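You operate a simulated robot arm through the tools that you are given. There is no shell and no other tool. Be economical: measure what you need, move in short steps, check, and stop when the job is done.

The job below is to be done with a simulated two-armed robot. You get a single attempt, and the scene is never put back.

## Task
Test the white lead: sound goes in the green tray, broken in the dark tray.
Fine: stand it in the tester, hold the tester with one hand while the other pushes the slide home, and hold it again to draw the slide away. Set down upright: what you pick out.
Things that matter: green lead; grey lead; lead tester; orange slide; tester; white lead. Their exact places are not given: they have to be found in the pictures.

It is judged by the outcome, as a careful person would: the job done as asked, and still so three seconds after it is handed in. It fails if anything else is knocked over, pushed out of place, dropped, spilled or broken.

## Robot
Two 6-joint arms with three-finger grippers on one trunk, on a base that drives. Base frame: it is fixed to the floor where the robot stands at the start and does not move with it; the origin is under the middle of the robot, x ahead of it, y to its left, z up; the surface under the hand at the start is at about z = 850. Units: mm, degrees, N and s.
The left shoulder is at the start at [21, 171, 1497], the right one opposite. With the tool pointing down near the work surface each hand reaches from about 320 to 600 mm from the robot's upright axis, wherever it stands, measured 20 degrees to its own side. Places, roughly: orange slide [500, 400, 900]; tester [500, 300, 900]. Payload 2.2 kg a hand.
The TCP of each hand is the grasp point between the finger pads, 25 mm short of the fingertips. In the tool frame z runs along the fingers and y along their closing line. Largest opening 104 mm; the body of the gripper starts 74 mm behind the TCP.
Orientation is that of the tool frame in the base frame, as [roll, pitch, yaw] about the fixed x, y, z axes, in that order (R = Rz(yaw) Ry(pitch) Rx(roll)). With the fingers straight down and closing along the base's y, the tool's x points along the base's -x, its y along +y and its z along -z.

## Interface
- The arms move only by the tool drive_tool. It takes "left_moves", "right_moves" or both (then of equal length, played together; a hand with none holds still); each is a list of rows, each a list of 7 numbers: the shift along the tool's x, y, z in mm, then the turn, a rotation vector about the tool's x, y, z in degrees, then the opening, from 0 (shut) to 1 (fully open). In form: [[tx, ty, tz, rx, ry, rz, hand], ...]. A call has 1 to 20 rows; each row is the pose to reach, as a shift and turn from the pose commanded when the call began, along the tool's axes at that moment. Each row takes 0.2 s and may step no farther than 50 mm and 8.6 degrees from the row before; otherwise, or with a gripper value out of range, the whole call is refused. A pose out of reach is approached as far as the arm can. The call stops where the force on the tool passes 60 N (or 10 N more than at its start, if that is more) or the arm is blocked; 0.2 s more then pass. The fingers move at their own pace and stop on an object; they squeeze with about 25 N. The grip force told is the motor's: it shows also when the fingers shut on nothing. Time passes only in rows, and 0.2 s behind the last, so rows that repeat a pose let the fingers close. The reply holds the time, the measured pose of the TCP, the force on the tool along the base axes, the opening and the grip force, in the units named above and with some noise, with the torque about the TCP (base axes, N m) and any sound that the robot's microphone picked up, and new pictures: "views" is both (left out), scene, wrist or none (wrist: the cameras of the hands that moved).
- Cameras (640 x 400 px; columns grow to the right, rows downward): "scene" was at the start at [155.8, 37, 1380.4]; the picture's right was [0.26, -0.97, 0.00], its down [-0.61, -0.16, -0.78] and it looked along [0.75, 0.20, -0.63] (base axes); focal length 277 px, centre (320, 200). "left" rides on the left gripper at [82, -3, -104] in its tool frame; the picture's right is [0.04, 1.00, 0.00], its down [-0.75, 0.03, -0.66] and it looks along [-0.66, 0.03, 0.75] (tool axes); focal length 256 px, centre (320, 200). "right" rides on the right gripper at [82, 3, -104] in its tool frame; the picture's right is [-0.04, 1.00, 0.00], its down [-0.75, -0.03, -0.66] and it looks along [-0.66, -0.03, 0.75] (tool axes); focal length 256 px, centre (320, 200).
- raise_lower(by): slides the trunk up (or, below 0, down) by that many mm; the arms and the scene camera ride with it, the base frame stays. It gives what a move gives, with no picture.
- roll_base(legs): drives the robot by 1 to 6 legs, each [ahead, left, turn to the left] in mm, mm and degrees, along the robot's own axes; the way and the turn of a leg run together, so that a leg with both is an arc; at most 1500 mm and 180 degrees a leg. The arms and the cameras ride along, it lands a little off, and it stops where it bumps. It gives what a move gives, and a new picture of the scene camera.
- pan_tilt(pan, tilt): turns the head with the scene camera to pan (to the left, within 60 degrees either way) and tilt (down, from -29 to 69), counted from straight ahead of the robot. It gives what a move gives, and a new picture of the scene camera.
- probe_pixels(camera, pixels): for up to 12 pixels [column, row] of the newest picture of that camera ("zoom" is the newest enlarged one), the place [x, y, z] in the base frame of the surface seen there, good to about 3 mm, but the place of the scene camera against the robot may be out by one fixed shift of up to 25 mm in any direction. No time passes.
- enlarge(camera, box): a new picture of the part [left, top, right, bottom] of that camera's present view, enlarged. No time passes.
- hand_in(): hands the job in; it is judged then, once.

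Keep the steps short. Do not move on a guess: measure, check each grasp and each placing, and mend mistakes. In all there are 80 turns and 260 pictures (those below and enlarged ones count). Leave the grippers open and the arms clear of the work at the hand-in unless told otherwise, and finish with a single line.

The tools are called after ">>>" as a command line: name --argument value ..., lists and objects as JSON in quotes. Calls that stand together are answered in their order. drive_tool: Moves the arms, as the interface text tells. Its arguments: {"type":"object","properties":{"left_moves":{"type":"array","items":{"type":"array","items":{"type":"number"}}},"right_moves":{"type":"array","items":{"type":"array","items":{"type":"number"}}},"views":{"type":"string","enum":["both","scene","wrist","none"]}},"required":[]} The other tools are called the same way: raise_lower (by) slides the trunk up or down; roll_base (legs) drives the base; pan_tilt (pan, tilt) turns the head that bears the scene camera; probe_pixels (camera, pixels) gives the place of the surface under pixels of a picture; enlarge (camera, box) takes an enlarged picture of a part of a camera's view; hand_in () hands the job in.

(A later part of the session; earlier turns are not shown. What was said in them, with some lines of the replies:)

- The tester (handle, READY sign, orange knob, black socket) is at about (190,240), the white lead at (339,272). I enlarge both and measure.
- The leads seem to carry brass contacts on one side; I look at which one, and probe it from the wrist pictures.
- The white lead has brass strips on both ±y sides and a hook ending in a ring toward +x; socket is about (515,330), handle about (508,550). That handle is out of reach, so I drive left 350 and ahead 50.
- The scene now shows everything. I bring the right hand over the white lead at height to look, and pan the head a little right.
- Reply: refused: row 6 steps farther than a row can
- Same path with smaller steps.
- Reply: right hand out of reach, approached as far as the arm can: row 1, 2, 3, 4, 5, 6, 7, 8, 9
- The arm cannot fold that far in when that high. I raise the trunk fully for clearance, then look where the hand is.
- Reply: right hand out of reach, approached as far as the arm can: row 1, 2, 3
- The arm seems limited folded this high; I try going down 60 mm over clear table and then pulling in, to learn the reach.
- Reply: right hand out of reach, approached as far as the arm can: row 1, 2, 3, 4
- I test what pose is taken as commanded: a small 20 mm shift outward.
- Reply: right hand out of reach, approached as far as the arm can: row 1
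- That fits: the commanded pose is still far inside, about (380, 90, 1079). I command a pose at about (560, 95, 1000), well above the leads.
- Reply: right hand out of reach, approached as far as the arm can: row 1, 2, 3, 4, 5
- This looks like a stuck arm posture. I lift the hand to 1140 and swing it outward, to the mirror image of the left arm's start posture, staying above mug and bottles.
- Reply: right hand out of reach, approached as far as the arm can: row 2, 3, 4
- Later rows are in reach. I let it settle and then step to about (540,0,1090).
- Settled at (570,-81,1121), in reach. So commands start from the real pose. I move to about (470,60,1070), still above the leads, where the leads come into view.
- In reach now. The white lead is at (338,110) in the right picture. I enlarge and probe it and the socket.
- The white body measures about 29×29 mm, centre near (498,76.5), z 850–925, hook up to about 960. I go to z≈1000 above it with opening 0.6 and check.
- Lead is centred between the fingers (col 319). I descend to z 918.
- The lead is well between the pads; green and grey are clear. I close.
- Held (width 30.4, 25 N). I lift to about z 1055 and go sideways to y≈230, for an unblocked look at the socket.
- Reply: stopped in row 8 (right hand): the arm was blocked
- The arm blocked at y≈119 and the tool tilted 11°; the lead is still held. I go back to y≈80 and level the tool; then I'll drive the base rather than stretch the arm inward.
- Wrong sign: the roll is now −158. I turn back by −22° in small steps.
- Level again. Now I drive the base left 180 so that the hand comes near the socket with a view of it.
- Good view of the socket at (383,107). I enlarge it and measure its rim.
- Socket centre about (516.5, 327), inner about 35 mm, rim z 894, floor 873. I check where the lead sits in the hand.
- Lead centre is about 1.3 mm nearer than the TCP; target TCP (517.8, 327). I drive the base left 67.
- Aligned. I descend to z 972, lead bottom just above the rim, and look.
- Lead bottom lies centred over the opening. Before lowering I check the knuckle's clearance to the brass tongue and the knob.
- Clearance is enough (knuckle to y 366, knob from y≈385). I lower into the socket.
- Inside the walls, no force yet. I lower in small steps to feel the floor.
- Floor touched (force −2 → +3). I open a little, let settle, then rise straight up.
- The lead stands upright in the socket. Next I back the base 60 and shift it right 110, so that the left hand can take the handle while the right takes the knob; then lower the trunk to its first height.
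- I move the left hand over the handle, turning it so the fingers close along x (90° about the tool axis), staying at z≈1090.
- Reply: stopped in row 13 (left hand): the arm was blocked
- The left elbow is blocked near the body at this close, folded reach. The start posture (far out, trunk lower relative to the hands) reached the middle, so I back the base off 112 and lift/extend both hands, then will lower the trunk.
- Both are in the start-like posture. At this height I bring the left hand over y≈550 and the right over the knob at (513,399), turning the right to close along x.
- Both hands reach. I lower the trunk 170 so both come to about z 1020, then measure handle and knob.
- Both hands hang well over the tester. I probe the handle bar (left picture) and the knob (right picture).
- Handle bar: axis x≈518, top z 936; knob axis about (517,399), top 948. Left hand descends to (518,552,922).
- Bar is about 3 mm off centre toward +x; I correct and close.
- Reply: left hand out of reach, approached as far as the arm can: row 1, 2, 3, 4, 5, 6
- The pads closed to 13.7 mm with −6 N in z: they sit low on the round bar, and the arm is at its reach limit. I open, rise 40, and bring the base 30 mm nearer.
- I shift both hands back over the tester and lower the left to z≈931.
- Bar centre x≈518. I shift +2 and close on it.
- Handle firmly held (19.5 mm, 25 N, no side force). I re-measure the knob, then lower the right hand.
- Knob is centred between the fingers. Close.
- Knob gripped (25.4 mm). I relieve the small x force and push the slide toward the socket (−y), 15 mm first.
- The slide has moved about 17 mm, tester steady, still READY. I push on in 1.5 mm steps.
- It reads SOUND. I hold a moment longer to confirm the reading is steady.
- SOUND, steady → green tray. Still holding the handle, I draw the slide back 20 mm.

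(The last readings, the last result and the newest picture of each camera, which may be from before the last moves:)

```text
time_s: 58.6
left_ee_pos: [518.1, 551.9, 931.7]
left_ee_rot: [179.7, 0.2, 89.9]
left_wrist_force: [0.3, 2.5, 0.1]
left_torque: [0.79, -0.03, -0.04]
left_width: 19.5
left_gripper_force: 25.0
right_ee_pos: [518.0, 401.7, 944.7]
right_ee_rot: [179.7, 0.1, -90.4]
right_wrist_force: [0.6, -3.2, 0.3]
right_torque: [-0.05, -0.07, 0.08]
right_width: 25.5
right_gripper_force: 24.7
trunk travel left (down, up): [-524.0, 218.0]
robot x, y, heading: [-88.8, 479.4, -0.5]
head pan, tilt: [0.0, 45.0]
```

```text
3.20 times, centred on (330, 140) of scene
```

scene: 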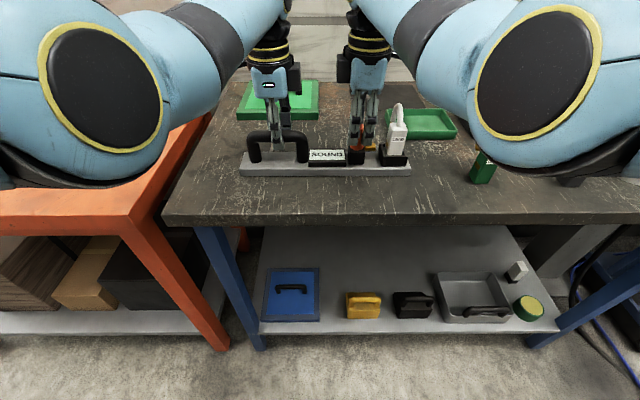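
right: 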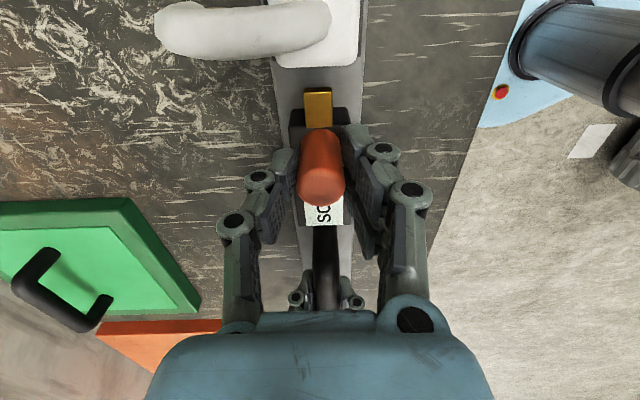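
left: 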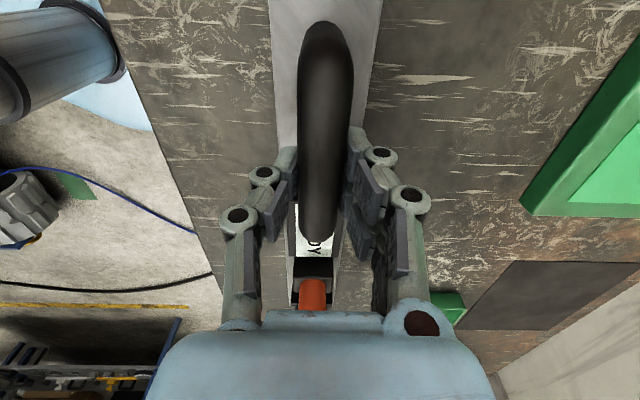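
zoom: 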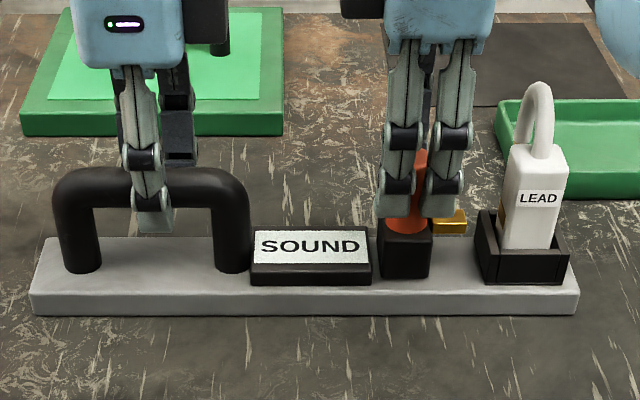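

Slide is fully away as at the start, lead still upright. I open both hands and rise straight up.

>>> drive_tool --left_moves '[[0, 0, 0, 0, 0, 0, 0.05], [0, 0, 0, 0, 0, 0, 0.05], [0, 0, 0, 0, 0, 0, 0.05], [0, 0, 0, 0, 0, 0, 0.05], [0, 0, 0, 0, 0, 0, 0.3], [0, 0, 0, 0, 0, 0, 0.5], [0, 0, 0, 0, 0, 0, 0.5], [0, 0, -35, 0, 0, 0, 0.5], [0, 0, -80, 0, 0, 0, 0.5]]' --right_moves '[[0, 0, 0, 0, 0, 0, 0.3], [0, 0, 0, 0, 0, 0, 0.6], [0, 0, 0, 0, 0, 0, 0.6], [0, 0, -30, 0, 0, 0, 0.6], [0, 0, -60, 0, 0, 0, 0.6], [0, 0, -80, 0, 0, 0, 0.6], [0, 0, -80, 0, 0, 0, 0.6], [0, 0, -80, 0, 0, 0, 0.6], [0, 0, -80, 0, 0, 0, 0.6]]' --views "both"

```text
time_s: 60.6
left_ee_pos: [518.6, 549.9, 1012.7]
left_ee_rot: [179.8, 0.1, 90.0]
left_wrist_force: [-0.4, -0.4, -0.2]
left_torque: [-0.01, -0.02, -0.02]
left_width: 52.1
left_gripper_force: 0.0
right_ee_pos: [518.4, 399.0, 1024.2]
right_ee_rot: [179.8, 0.0, -90.5]
right_wrist_force: [-0.7, 0.1, -0.2]
right_torque: [0.02, 0.01, 0.01]
right_width: 62.6
right_gripper_force: 0.0
trunk travel left (down, up): [-524.0, 218.0]
robot x, y, heading: [-89.5, 476.5, -0.2]
head pan, tilt: [0.0, 45.0]
```

scene: 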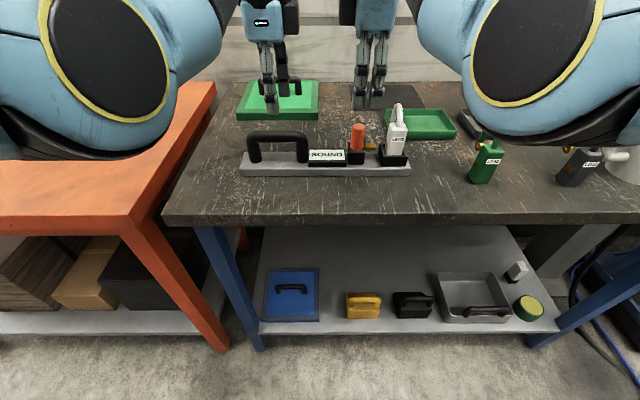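
right: 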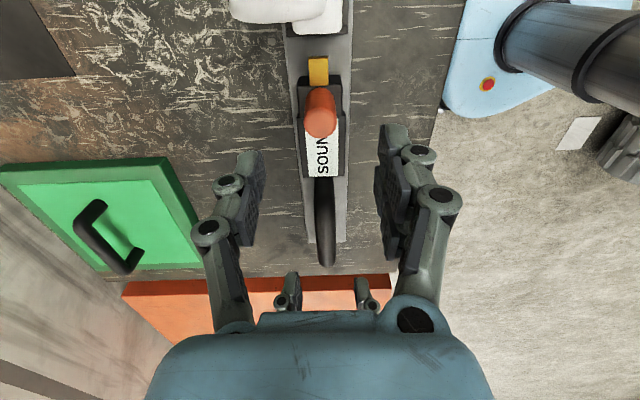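
left: 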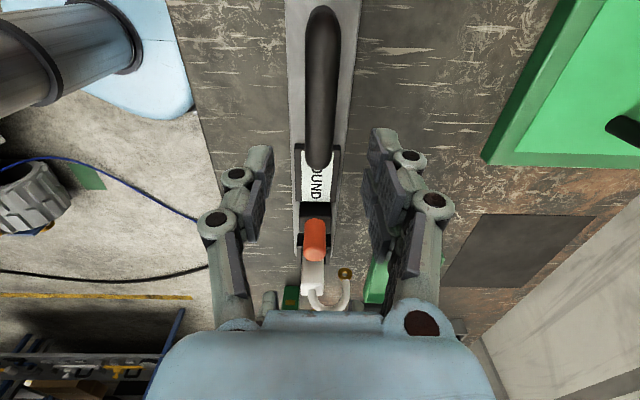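

Released cleanly. I now turn the right hand back (fingers closing along y) and bring it above the lead at z≈1060, while the left moves away to the left.

>>> drive_tool --left_moves '[[10, 0, -5, 0, 0, 0, 0.5], [20, 0, -10, 0, 0, 0, 0.5], [30, 0, -15, 0, 0, 0, 0.5], [40, 0, -20, 0, 0, 0, 0.5], [50, 0, -25, 0, 0, 0, 0.5], [60, 0, -30, 0, 0, 0, 0.5], [70, 0, -35, 0, 0, 0, 0.5], [80, 0, -40, 0, 0, 0, 0.5], [90, 0, -45, 0, 0, 0, 0.5], [100, 0, -50, 0, 0, 0, 0.5], [110, 0, -50, 0, 0, 0, 0.5], [120, 0, -50, 0, 0, 0, 0.5]]' --right_moves '[[7, 0, -10, 0, 0, 8.2, 0.6], [14, 1, -20, 0, 0, 16.4, 0.6], [21, 1, -30, 0, 0, 24.6, 0.6], [28, 2, -36, 0, 0, 32.8, 0.6], [35, 3, -36, 0, 0, 41, 0.6], [42, 4, -36, 0, 0, 49.2, 0.6], [49, 5, -36, 0, 0, 57.4, 0.6], [56, 5, -36, 0, 0, 65.6, 0.6], [63, 5, -36, 0, 0, 73.8, 0.6], [70, 5, -36, 0, 0, 82, 0.6], [75, 5, -36, 0, 0, 90, 0.6], [75, 5, -36, 0, 0, 90, 0.6]]' --views "both"

```text
time_s: 63.2
left_ee_pos: [529.9, 671.0, 1054.5]
left_ee_rot: [179.7, 0.3, 89.9]
left_wrist_force: [-0.4, -0.1, -0.7]
left_torque: [-0.01, -0.03, -0.02]
left_width: 51.9
left_gripper_force: 0.1
left hand out of reach, approached as far as the arm can: row 8, 9, 10, 11, 12
right_ee_pos: [523.2, 327.2, 1054.5]
right_ee_rot: [-180.0, -0.3, 179.6]
right_wrist_force: [0.0, 0.6, 0.3]
right_torque: [-0.04, 0.03, 0.02]
right_width: 62.6
right_gripper_force: 0.0
right hand out of reach, approached as far as the arm can: row 6, 7, 8, 9, 10, 11, 12
trunk travel left (down, up): [-524.0, 218.0]
robot x, y, heading: [-90.5, 476.3, -0.4]
head pan, tilt: [0.0, 45.0]
```

scene: 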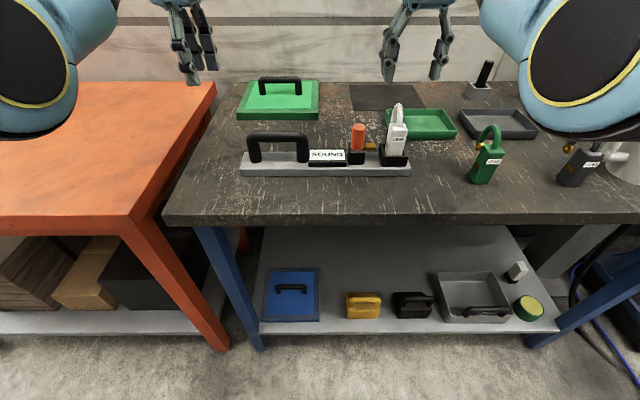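
right: 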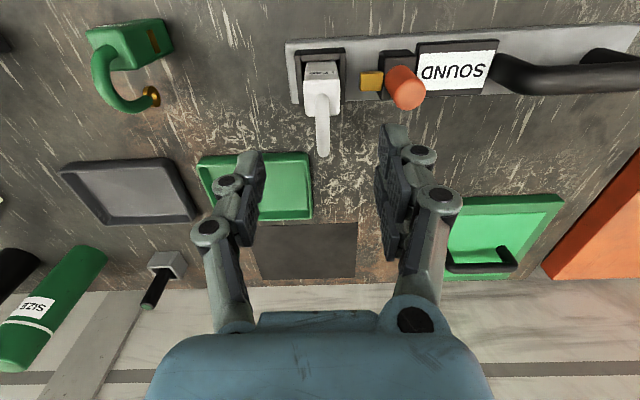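
left: 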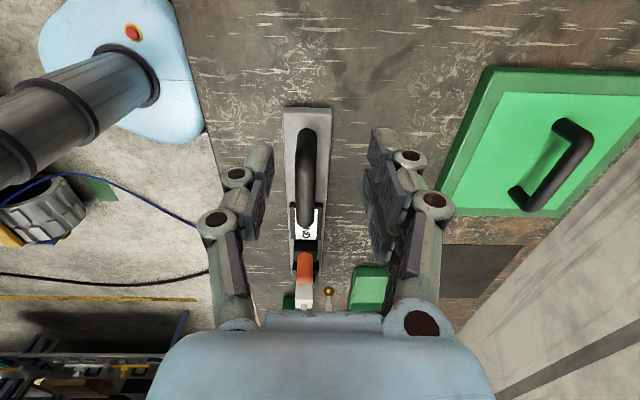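

Right hand is above the lead. I measure the lead as it stands now.

>>> enlarge --camera "right" --box '[270, 30, 450, 160]'

>>> probe_pixels --camera "right" --pixels '[[306, 110], [338, 108], [304, 95], [340, 92], [320, 98], [321, 110], [322, 130], [320, 70], [308, 85], [335, 85]]'

```text
3.08 times, centred on (360, 95) of right
```

zoom: 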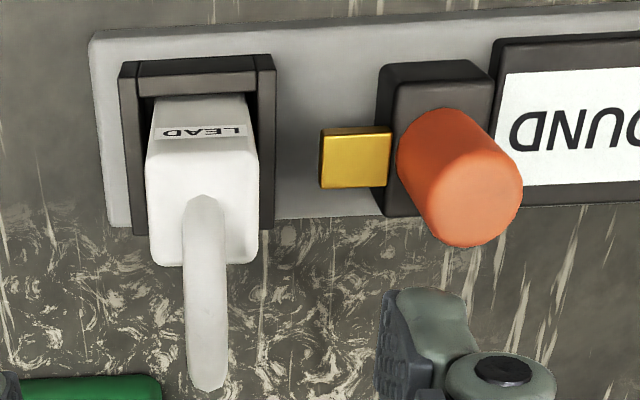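

```text
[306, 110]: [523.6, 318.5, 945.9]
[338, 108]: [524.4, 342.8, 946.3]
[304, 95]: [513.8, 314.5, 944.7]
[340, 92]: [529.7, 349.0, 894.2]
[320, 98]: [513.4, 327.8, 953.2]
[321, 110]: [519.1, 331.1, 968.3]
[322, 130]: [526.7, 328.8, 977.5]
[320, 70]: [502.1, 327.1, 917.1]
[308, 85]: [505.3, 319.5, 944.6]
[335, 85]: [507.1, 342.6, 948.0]
```

Lead centre is about (516.5,328.5), top 947. I narrow to 0.43 and descend to z 942.

>>> drive_tool --right_moves '[[2, 1.2, 0, 0, 0, 0, 0.43], [4, 1.2, 20, 0, 0, 0, 0.43], [5, 1.2, 50, 0, 0, 0, 0.43], [5, 1.2, 80, 0, 0, 0, 0.43], [5, 1.2, 100, 0, 0, 0, 0.43], [5, 1.2, 112, 0, 0, 0, 0.43], [5, 1.2, 112, 0, 0, 0, 0.43]]' --views "wrist"

```text
time_s: 64.8
left_ee_pos: [531.6, 670.1, 1054.5]
left_ee_rot: [179.7, 0.0, 89.9]
left_wrist_force: [-0.1, 0.1, -0.2]
left_torque: [-0.01, 0.01, 0.03]
left_width: 51.9
left_gripper_force: 0.0
right_ee_pos: [517.0, 328.2, 942.0]
right_ee_rot: [180.0, -0.1, 179.5]
right_wrist_force: [0.2, -0.2, -0.5]
right_torque: [0.02, 0.0, 0.01]
right_width: 44.6
right_gripper_force: 0.2
trunk travel left (down, up): [-524.0, 218.0]
robot x, y, heading: [-91.0, 478.4, -0.3]
head pan, tilt: [0.0, 45.0]
```

right: 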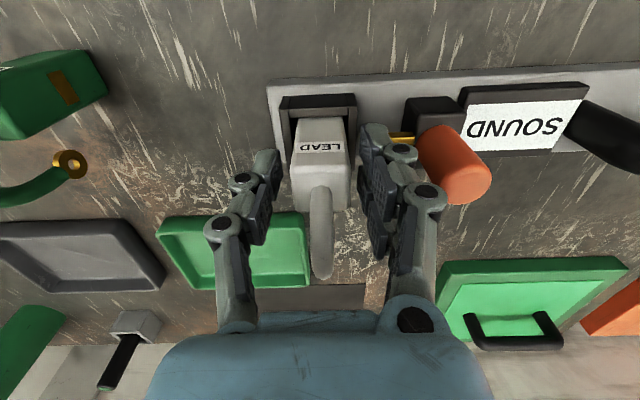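

Lead is between the pads; I nudge +1 mm in y and close.

>>> drive_tool --right_moves '[[0, 1, 0, 0, 0, 0, 0.4], [0, 1, 0, 0, 0, 0, 0.25], [0, 1, 0, 0, 0, 0, 0.1], [0, 1, 0, 0, 0, 0, 0.1], [0, 1, 0, 0, 0, 0, 0.1]]' --views "none"

>>> drive_tool --right_moves '[[0, 0, -15, 0, 0, 0, 0.1], [0, 0, -30, 0, 0, 0, 0.1], [0, 0, -60, 0, 0, 0, 0.1], [0, 0, -90, 0, 0, 0, 0.1], [0, 0, -90, 0, 0, 0, 0.1]]' --views "both"

```text
time_s: 66.0
left_ee_pos: [529.8, 670.3, 1054.6]
left_ee_rot: [179.7, 0.2, 89.8]
left_wrist_force: [0.2, 0.0, 0.0]
left_torque: [-0.01, -0.03, 0.01]
left_width: 51.9
left_gripper_force: 0.1
right_ee_pos: [516.4, 327.9, 940.4]
right_ee_rot: [-180.0, -0.2, 179.5]
right_wrist_force: [0.6, -0.3, 0.9]
right_torque: [-0.02, -0.01, 0.0]
right_width: 30.6
right_gripper_force: 24.8
trunk travel left (down, up): [-524.0, 218.0]
robot x, y, heading: [-91.1, 475.5, -0.4]
head pan, tilt: [0.0, 45.0]
```

```text
time_s: 67.2
left_ee_pos: [530.0, 671.1, 1054.3]
left_ee_rot: [179.7, 0.2, 90.0]
left_wrist_force: [-0.1, -0.5, -1.1]
left_torque: [0.0, 0.02, 0.0]
left_width: 52.1
left_gripper_force: 0.1
right_ee_pos: [519.2, 329.4, 1032.6]
right_ee_rot: [180.0, -0.2, 179.4]
right_wrist_force: [-0.1, 0.0, -2.4]
right_torque: [0.01, 0.02, 0.0]
right_width: 30.6
right_gripper_force: 24.8
trunk travel left (down, up): [-524.0, 218.0]
robot x, y, heading: [-90.0, 478.0, -0.3]
head pan, tilt: [0.0, 45.0]
```

scene: 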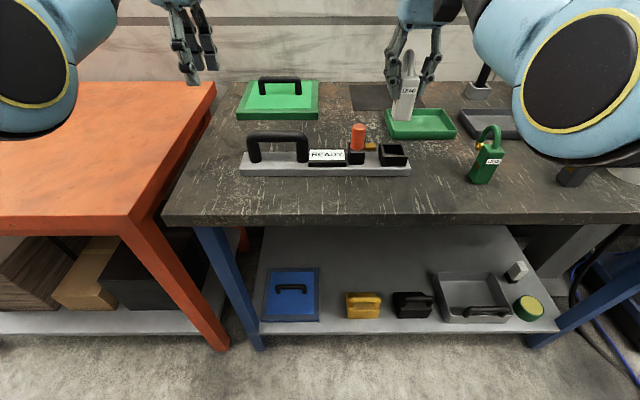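
right: 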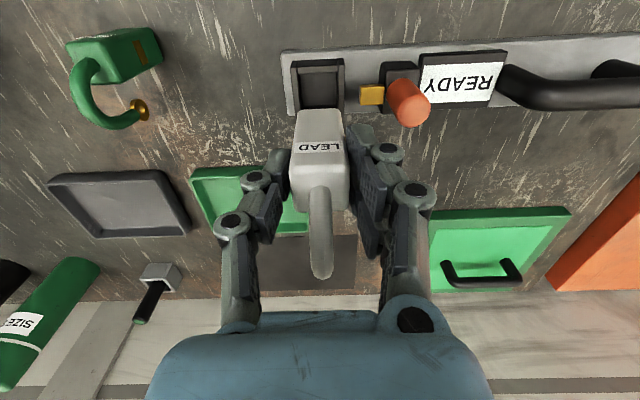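

Picked out; tester shows READY again and is undisturbed. I measure the green tray in the right picture.

>>> probe_pixels --camera "right" --pixels '[[194, 172], [225, 170], [212, 190], [222, 205], [290, 218], [300, 232], [265, 232], [280, 175], [210, 215], [308, 225]]'

>>> probe_pixels --camera "scene" --pixels '[[386, 135], [455, 135], [445, 112], [420, 128], [420, 115], [388, 115]]'

```text
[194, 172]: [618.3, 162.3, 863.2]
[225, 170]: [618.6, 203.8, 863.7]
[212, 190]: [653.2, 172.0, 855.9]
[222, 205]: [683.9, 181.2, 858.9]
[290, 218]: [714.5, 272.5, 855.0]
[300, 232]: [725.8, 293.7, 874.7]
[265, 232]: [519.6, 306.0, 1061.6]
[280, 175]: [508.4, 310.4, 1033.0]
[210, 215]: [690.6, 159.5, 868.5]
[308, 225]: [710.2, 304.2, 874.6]
```

```text
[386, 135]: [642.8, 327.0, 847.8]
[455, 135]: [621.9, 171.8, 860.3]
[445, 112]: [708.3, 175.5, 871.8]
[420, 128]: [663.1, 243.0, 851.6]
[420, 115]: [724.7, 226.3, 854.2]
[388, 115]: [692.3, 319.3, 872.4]
```

Green tray: x 620–730, y 160–305, floor about 855. Target for the TCP is (668,233,~923). I drive ahead 130 and right 96 (not farther in than before).

>>> roll_base --legs '[[130, 0, 0], [0, -96, 0]]'

>>> drive_tool --right_moves '[[-15, 0, 0, 0, 0, 0, 0.1], [-15, 0, 0, 0, 0, 0, 0.1]]' --views "both"

```text
time_s: 69.2
left_ee_pos: [660.3, 572.1, 1055.4]
left_ee_rot: [179.7, 0.1, 89.8]
left_wrist_force: [-0.5, 1.0, -0.5]
left_torque: [0.01, -0.02, 0.0]
left_width: 52.1
left_gripper_force: 0.0
right_ee_pos: [646.0, 230.0, 1032.9]
right_ee_rot: [179.9, -0.2, 179.4]
right_wrist_force: [-0.1, 0.4, -3.0]
right_torque: [0.01, 0.01, 0.01]
right_width: 30.4
right_gripper_force: 25.0
trunk travel left (down, up): [-524.0, 218.0]
robot x, y, heading: [38.6, 375.8, -0.4]
head pan, tilt: [0.0, 45.0]
```

scene: 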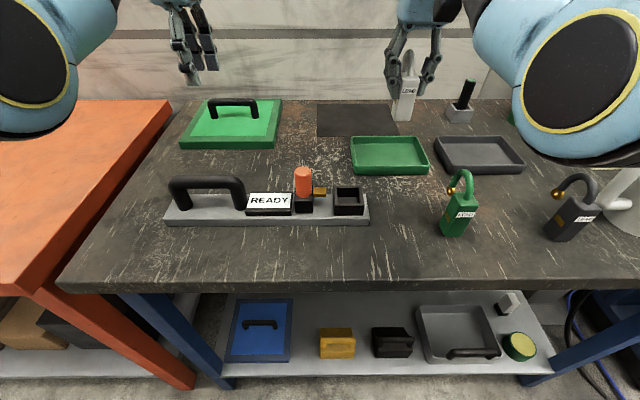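

```text
time_s: 69.8
left_ee_pos: [659.0, 572.2, 1054.5]
left_ee_rot: [179.6, 0.1, 89.8]
left_wrist_force: [0.3, -0.8, 1.1]
left_torque: [0.01, 0.02, 0.02]
left_width: 51.9
left_gripper_force: 0.0
right_ee_pos: [661.1, 232.0, 1030.3]
right_ee_rot: [-180.0, -0.2, 179.4]
right_wrist_force: [0.5, 0.5, -2.7]
right_torque: [-0.02, -0.01, -0.01]
right_width: 30.5
right_gripper_force: 24.6
trunk travel left (down, up): [-524.0, 218.0]
robot x, y, heading: [36.0, 381.3, -0.3]
head pan, tilt: [0.0, 45.0]
```

scene: 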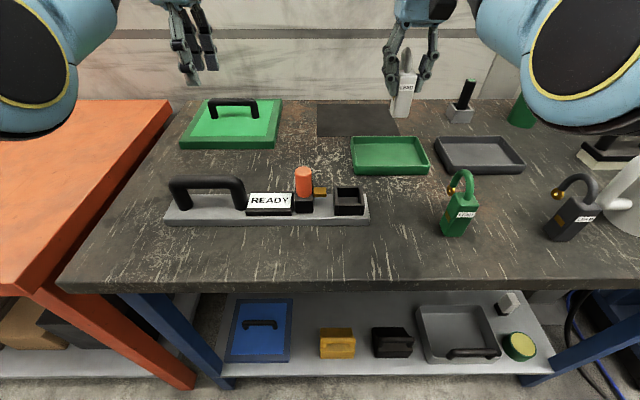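
right: 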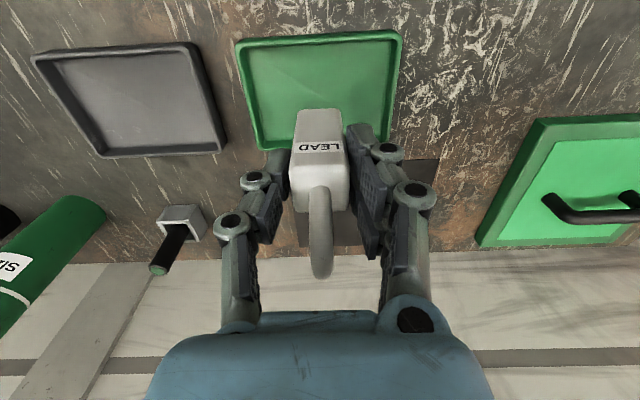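

Lead is over the green tray's middle line. I re-probe the tray floor and rims from here.

>>> probe_pixels --camera "right" --pixels '[[320, 40], [320, 60], [320, 90], [270, 90], [370, 90], [242, 90], [394, 90], [270, 145], [380, 125], [262, 130]]'

```text
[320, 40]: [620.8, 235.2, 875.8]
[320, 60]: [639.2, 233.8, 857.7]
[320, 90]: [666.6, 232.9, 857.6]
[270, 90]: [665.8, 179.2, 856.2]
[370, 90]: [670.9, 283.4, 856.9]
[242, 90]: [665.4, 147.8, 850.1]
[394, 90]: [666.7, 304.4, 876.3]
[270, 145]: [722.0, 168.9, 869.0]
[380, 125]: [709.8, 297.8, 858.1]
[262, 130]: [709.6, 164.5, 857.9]
```

Floor z≈857. I lower to TCP 932, then feel for contact.

>>> drive_tool --right_moves '[[-6, 1, 30, 0, 0, 0, 0.1], [-6, 1, 60, 0, 0, 0, 0.1], [-6, 1, 85, 0, 0, 0, 0.1], [-6, 1, 98, 0, 0, 0, 0.1], [-6, 1, 98, 0, 0, 0, 0.1]]' --views "both"

```text
time_s: 71.0
left_ee_pos: [660.5, 572.5, 1054.6]
left_ee_rot: [179.7, 0.1, 89.8]
left_wrist_force: [0.0, -0.1, -0.3]
left_torque: [-0.02, 0.03, -0.04]
left_width: 52.0
left_gripper_force: 0.1
right_ee_pos: [666.8, 230.8, 935.1]
right_ee_rot: [-179.9, -0.2, 179.3]
right_wrist_force: [0.1, 0.4, -3.2]
right_torque: [-0.04, -0.02, 0.03]
right_width: 30.4
right_gripper_force: 25.3
trunk travel left (down, up): [-524.0, 218.0]
robot x, y, heading: [36.1, 378.9, -0.4]
head pan, tilt: [0.0, 45.0]
```

scene: 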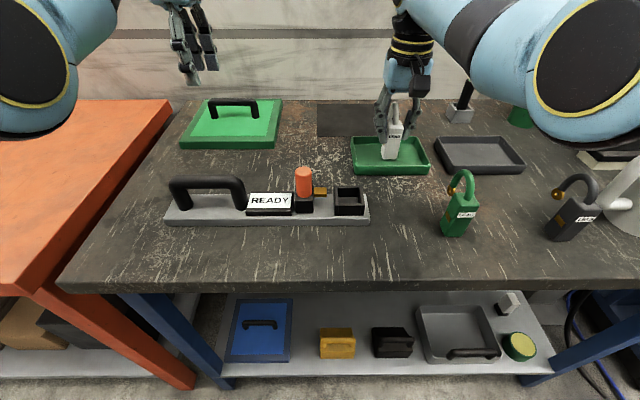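
right: 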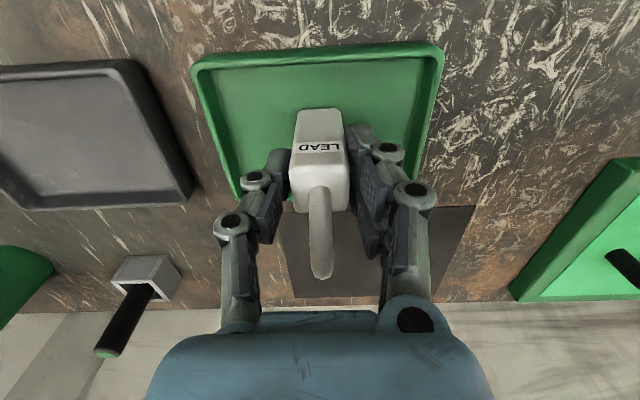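

Over the tray, still about 8 mm up. I lower in small steps until the force changes.

>>> drive_tool --right_moves '[[0, 0, 3, 0, 0, 0, 0.1], [0, 0, 5, 0, 0, 0, 0.1], [0, 0, 7, 0, 0, 0, 0.1], [0, 0, 8, 0, 0, 0, 0.1], [0, 0, 8, 0, 0, 0, 0.1]]' --views "none"

```text
time_s: 72.2
left_ee_pos: [659.5, 573.5, 1054.0]
left_ee_rot: [179.7, 0.1, 89.8]
left_wrist_force: [-0.1, -0.6, -0.3]
left_torque: [0.0, 0.01, 0.0]
left_width: 52.1
left_gripper_force: 0.1
right_ee_pos: [667.8, 232.5, 925.8]
right_ee_rot: [-180.0, -0.3, 179.4]
right_wrist_force: [0.2, 0.0, -3.3]
right_torque: [0.03, 0.0, 0.0]
right_width: 30.5
right_gripper_force: 25.1
trunk travel left (down, up): [-524.0, 218.0]
robot x, y, heading: [39.7, 379.0, -0.5]
head pan, tilt: [0.0, 45.0]
```

No contact yet (still −3.3 N); a few millimetres more.

>>> drive_tool --right_moves '[[0, 0, 1, 0, 0, 0, 0.1], [0, 0, 2, 0, 0, 0, 0.1], [0, 0, 3, 0, 0, 0, 0.1], [0, 0, 3, 0, 0, 0, 0.1]]' --views "wrist"

```text
time_s: 73.2
left_ee_pos: [658.9, 573.3, 1055.0]
left_ee_rot: [179.6, 0.2, 89.8]
left_wrist_force: [-0.2, -0.1, -0.8]
left_torque: [0.01, 0.02, 0.02]
left_width: 51.9
left_gripper_force: 0.1
right_ee_pos: [668.2, 233.4, 925.0]
right_ee_rot: [180.0, 0.1, 179.3]
right_wrist_force: [-0.4, -1.3, 18.6]
right_torque: [-0.02, 0.26, 0.03]
right_width: 30.5
right_gripper_force: 25.3
trunk travel left (down, up): [-524.0, 218.0]
robot x, y, heading: [34.8, 382.3, -0.3]
head pan, tilt: [0.0, 45.0]
```

right: 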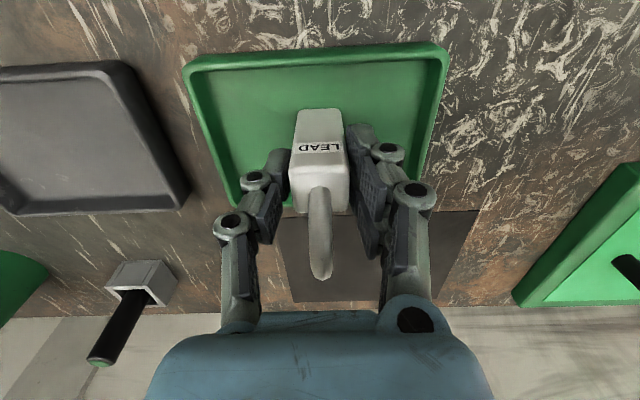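

Floor contact (+19 N). I ease up 1.5 mm to relieve it, open, and rise straight.

>>> drive_tool --right_moves '[[0, 0, -1.5, 0, 0, 0, 0.1], [0, 0, -1.5, 0, 0, 0, 0.1], [0, 0, -1.5, 0, 0, 0, 0.35], [0, 0, -1.5, 0, 0, 0, 0.5], [0, 0, -1.5, 0, 0, 0, 0.5], [0, 0, -30, 0, 0, 0, 0.5], [0, 0, -70, 0, 0, 0, 0.5], [0, 0, -110, 0, 0, 0, 0.5], [0, 0, -110, 0, 0, 0, 0.5]]' --views "both"

>>> enlarge --camera "scene" --box '[320, 70, 480, 190]'

```text
time_s: 75.2
left_ee_pos: [660.1, 573.1, 1053.8]
left_ee_rot: [179.8, 0.1, 89.8]
left_wrist_force: [0.4, -0.9, 0.1]
left_torque: [0.01, 0.02, 0.0]
left_width: 51.9
left_gripper_force: 0.0
right_ee_pos: [666.9, 231.6, 1032.8]
right_ee_rot: [-180.0, -0.3, 179.4]
right_wrist_force: [-0.1, -0.2, -0.1]
right_torque: [0.02, 0.0, 0.01]
right_width: 52.0
right_gripper_force: 0.1
trunk travel left (down, up): [-524.0, 218.0]
robot x, y, heading: [37.7, 377.7, -0.5]
head pan, tilt: [0.0, 45.0]
```

scene: 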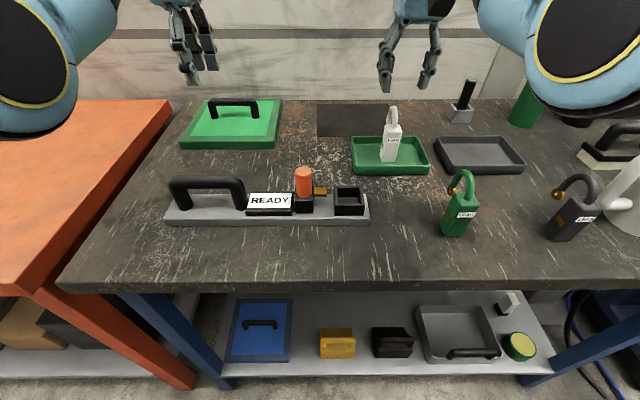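
right: 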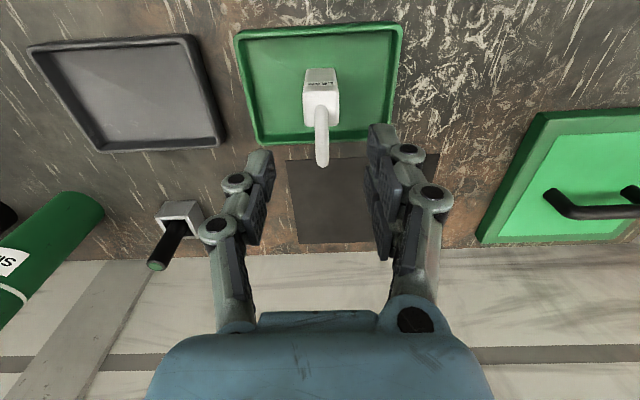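

```text
3.33 times, centred on (400, 130) of scene
```

zoom: 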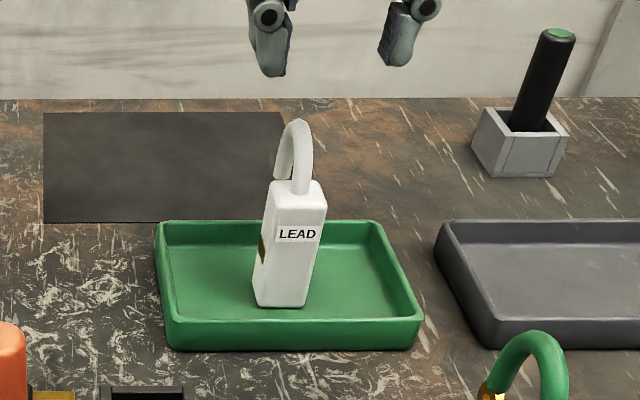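

The white lead stands upright in the green tray; all else is in place. I open both grippers fully and raise the trunk to clear the work.

>>> raise_lower --by 150

>>> drive_tool --left_moves '[[0, 0, 0, 0, 0, 0, 1], [0, 0, 0, 0, 0, 0, 1], [0, 0, 0, 0, 0, 0, 1]]' --right_moves '[[0, 0, 0, 0, 0, 0, 1], [0, 0, 0, 0, 0, 0, 1], [0, 0, 0, 0, 0, 0, 1]]' --views "scene"

>>> roll_base --legs '[[-200, 0, 0]]'

```text
time_s: 77.0
left_ee_pos: [660.7, 573.0, 1204.7]
left_ee_rot: [179.6, 0.1, 89.8]
left_wrist_force: [0.6, 0.7, -0.4]
left_torque: [-0.02, -0.02, 0.0]
left_width: 52.2
left_gripper_force: 0.1
right_ee_pos: [668.8, 231.8, 1182.2]
right_ee_rot: [-179.9, -0.2, 179.5]
right_wrist_force: [-0.4, -0.7, -0.4]
right_torque: [0.01, 0.01, 0.01]
right_width: 52.1
right_gripper_force: 0.1
trunk travel left (down, up): [-674.0, 68.0]
robot x, y, heading: [39.2, 383.3, -0.4]
head pan, tilt: [0.0, 45.0]
```

```text
time_s: 77.8
left_ee_pos: [660.9, 573.3, 1205.6]
left_ee_rot: [179.6, 0.1, 89.9]
left_wrist_force: [0.1, 0.2, 0.3]
left_torque: [0.03, 0.02, 0.03]
left_width: 103.9
left_gripper_force: 0.1
right_ee_pos: [668.0, 232.3, 1182.2]
right_ee_rot: [-180.0, -0.3, 179.4]
right_wrist_force: [0.2, 0.3, -0.9]
right_torque: [0.01, 0.06, 0.04]
right_width: 103.9
right_gripper_force: 0.0
trunk travel left (down, up): [-674.0, 68.0]
robot x, y, heading: [39.8, 378.9, -0.4]
head pan, tilt: [0.0, 45.0]
```

scene: 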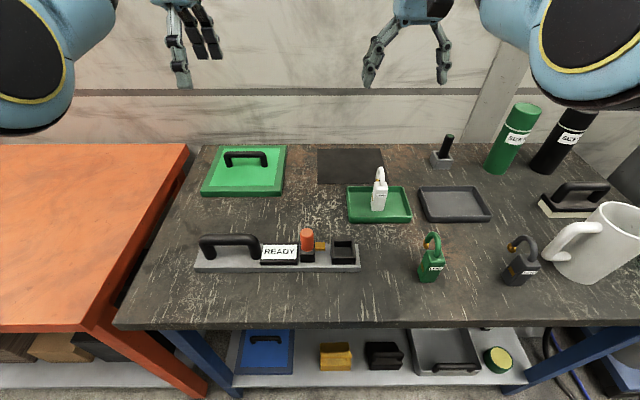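

```text
time_s: 79.4
left_ee_pos: [458.8, 573.7, 1203.9]
left_ee_rot: [179.7, 0.0, 89.7]
left_wrist_force: [-0.5, 0.0, 0.9]
left_torque: [-0.01, 0.0, 0.0]
left_width: 104.1
left_gripper_force: 0.0
right_ee_pos: [466.4, 232.9, 1183.0]
right_ee_rot: [-180.0, -0.2, 179.5]
right_wrist_force: [-0.6, -0.6, -0.5]
right_torque: [0.01, -0.04, 0.02]
right_width: 103.6
right_gripper_force: 0.1
trunk travel left (down, up): [-674.0, 68.0]
robot x, y, heading: [-161.7, 380.2, -0.5]
head pan, tilt: [0.0, 45.0]
```

scene: 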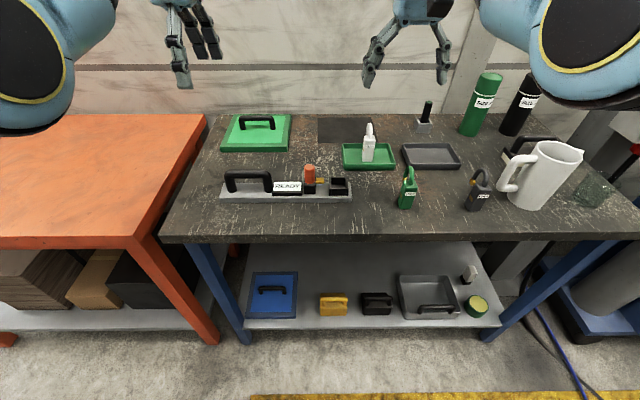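

Everything stands as it should, grippers open and clear. I hand in.

>>> hand_in

```text
The job is handed in.
```

The white lead tested SOUND and now stands upright in the green tray; the slide is drawn back, the tester reads READY, and nothing else looks disturbed.
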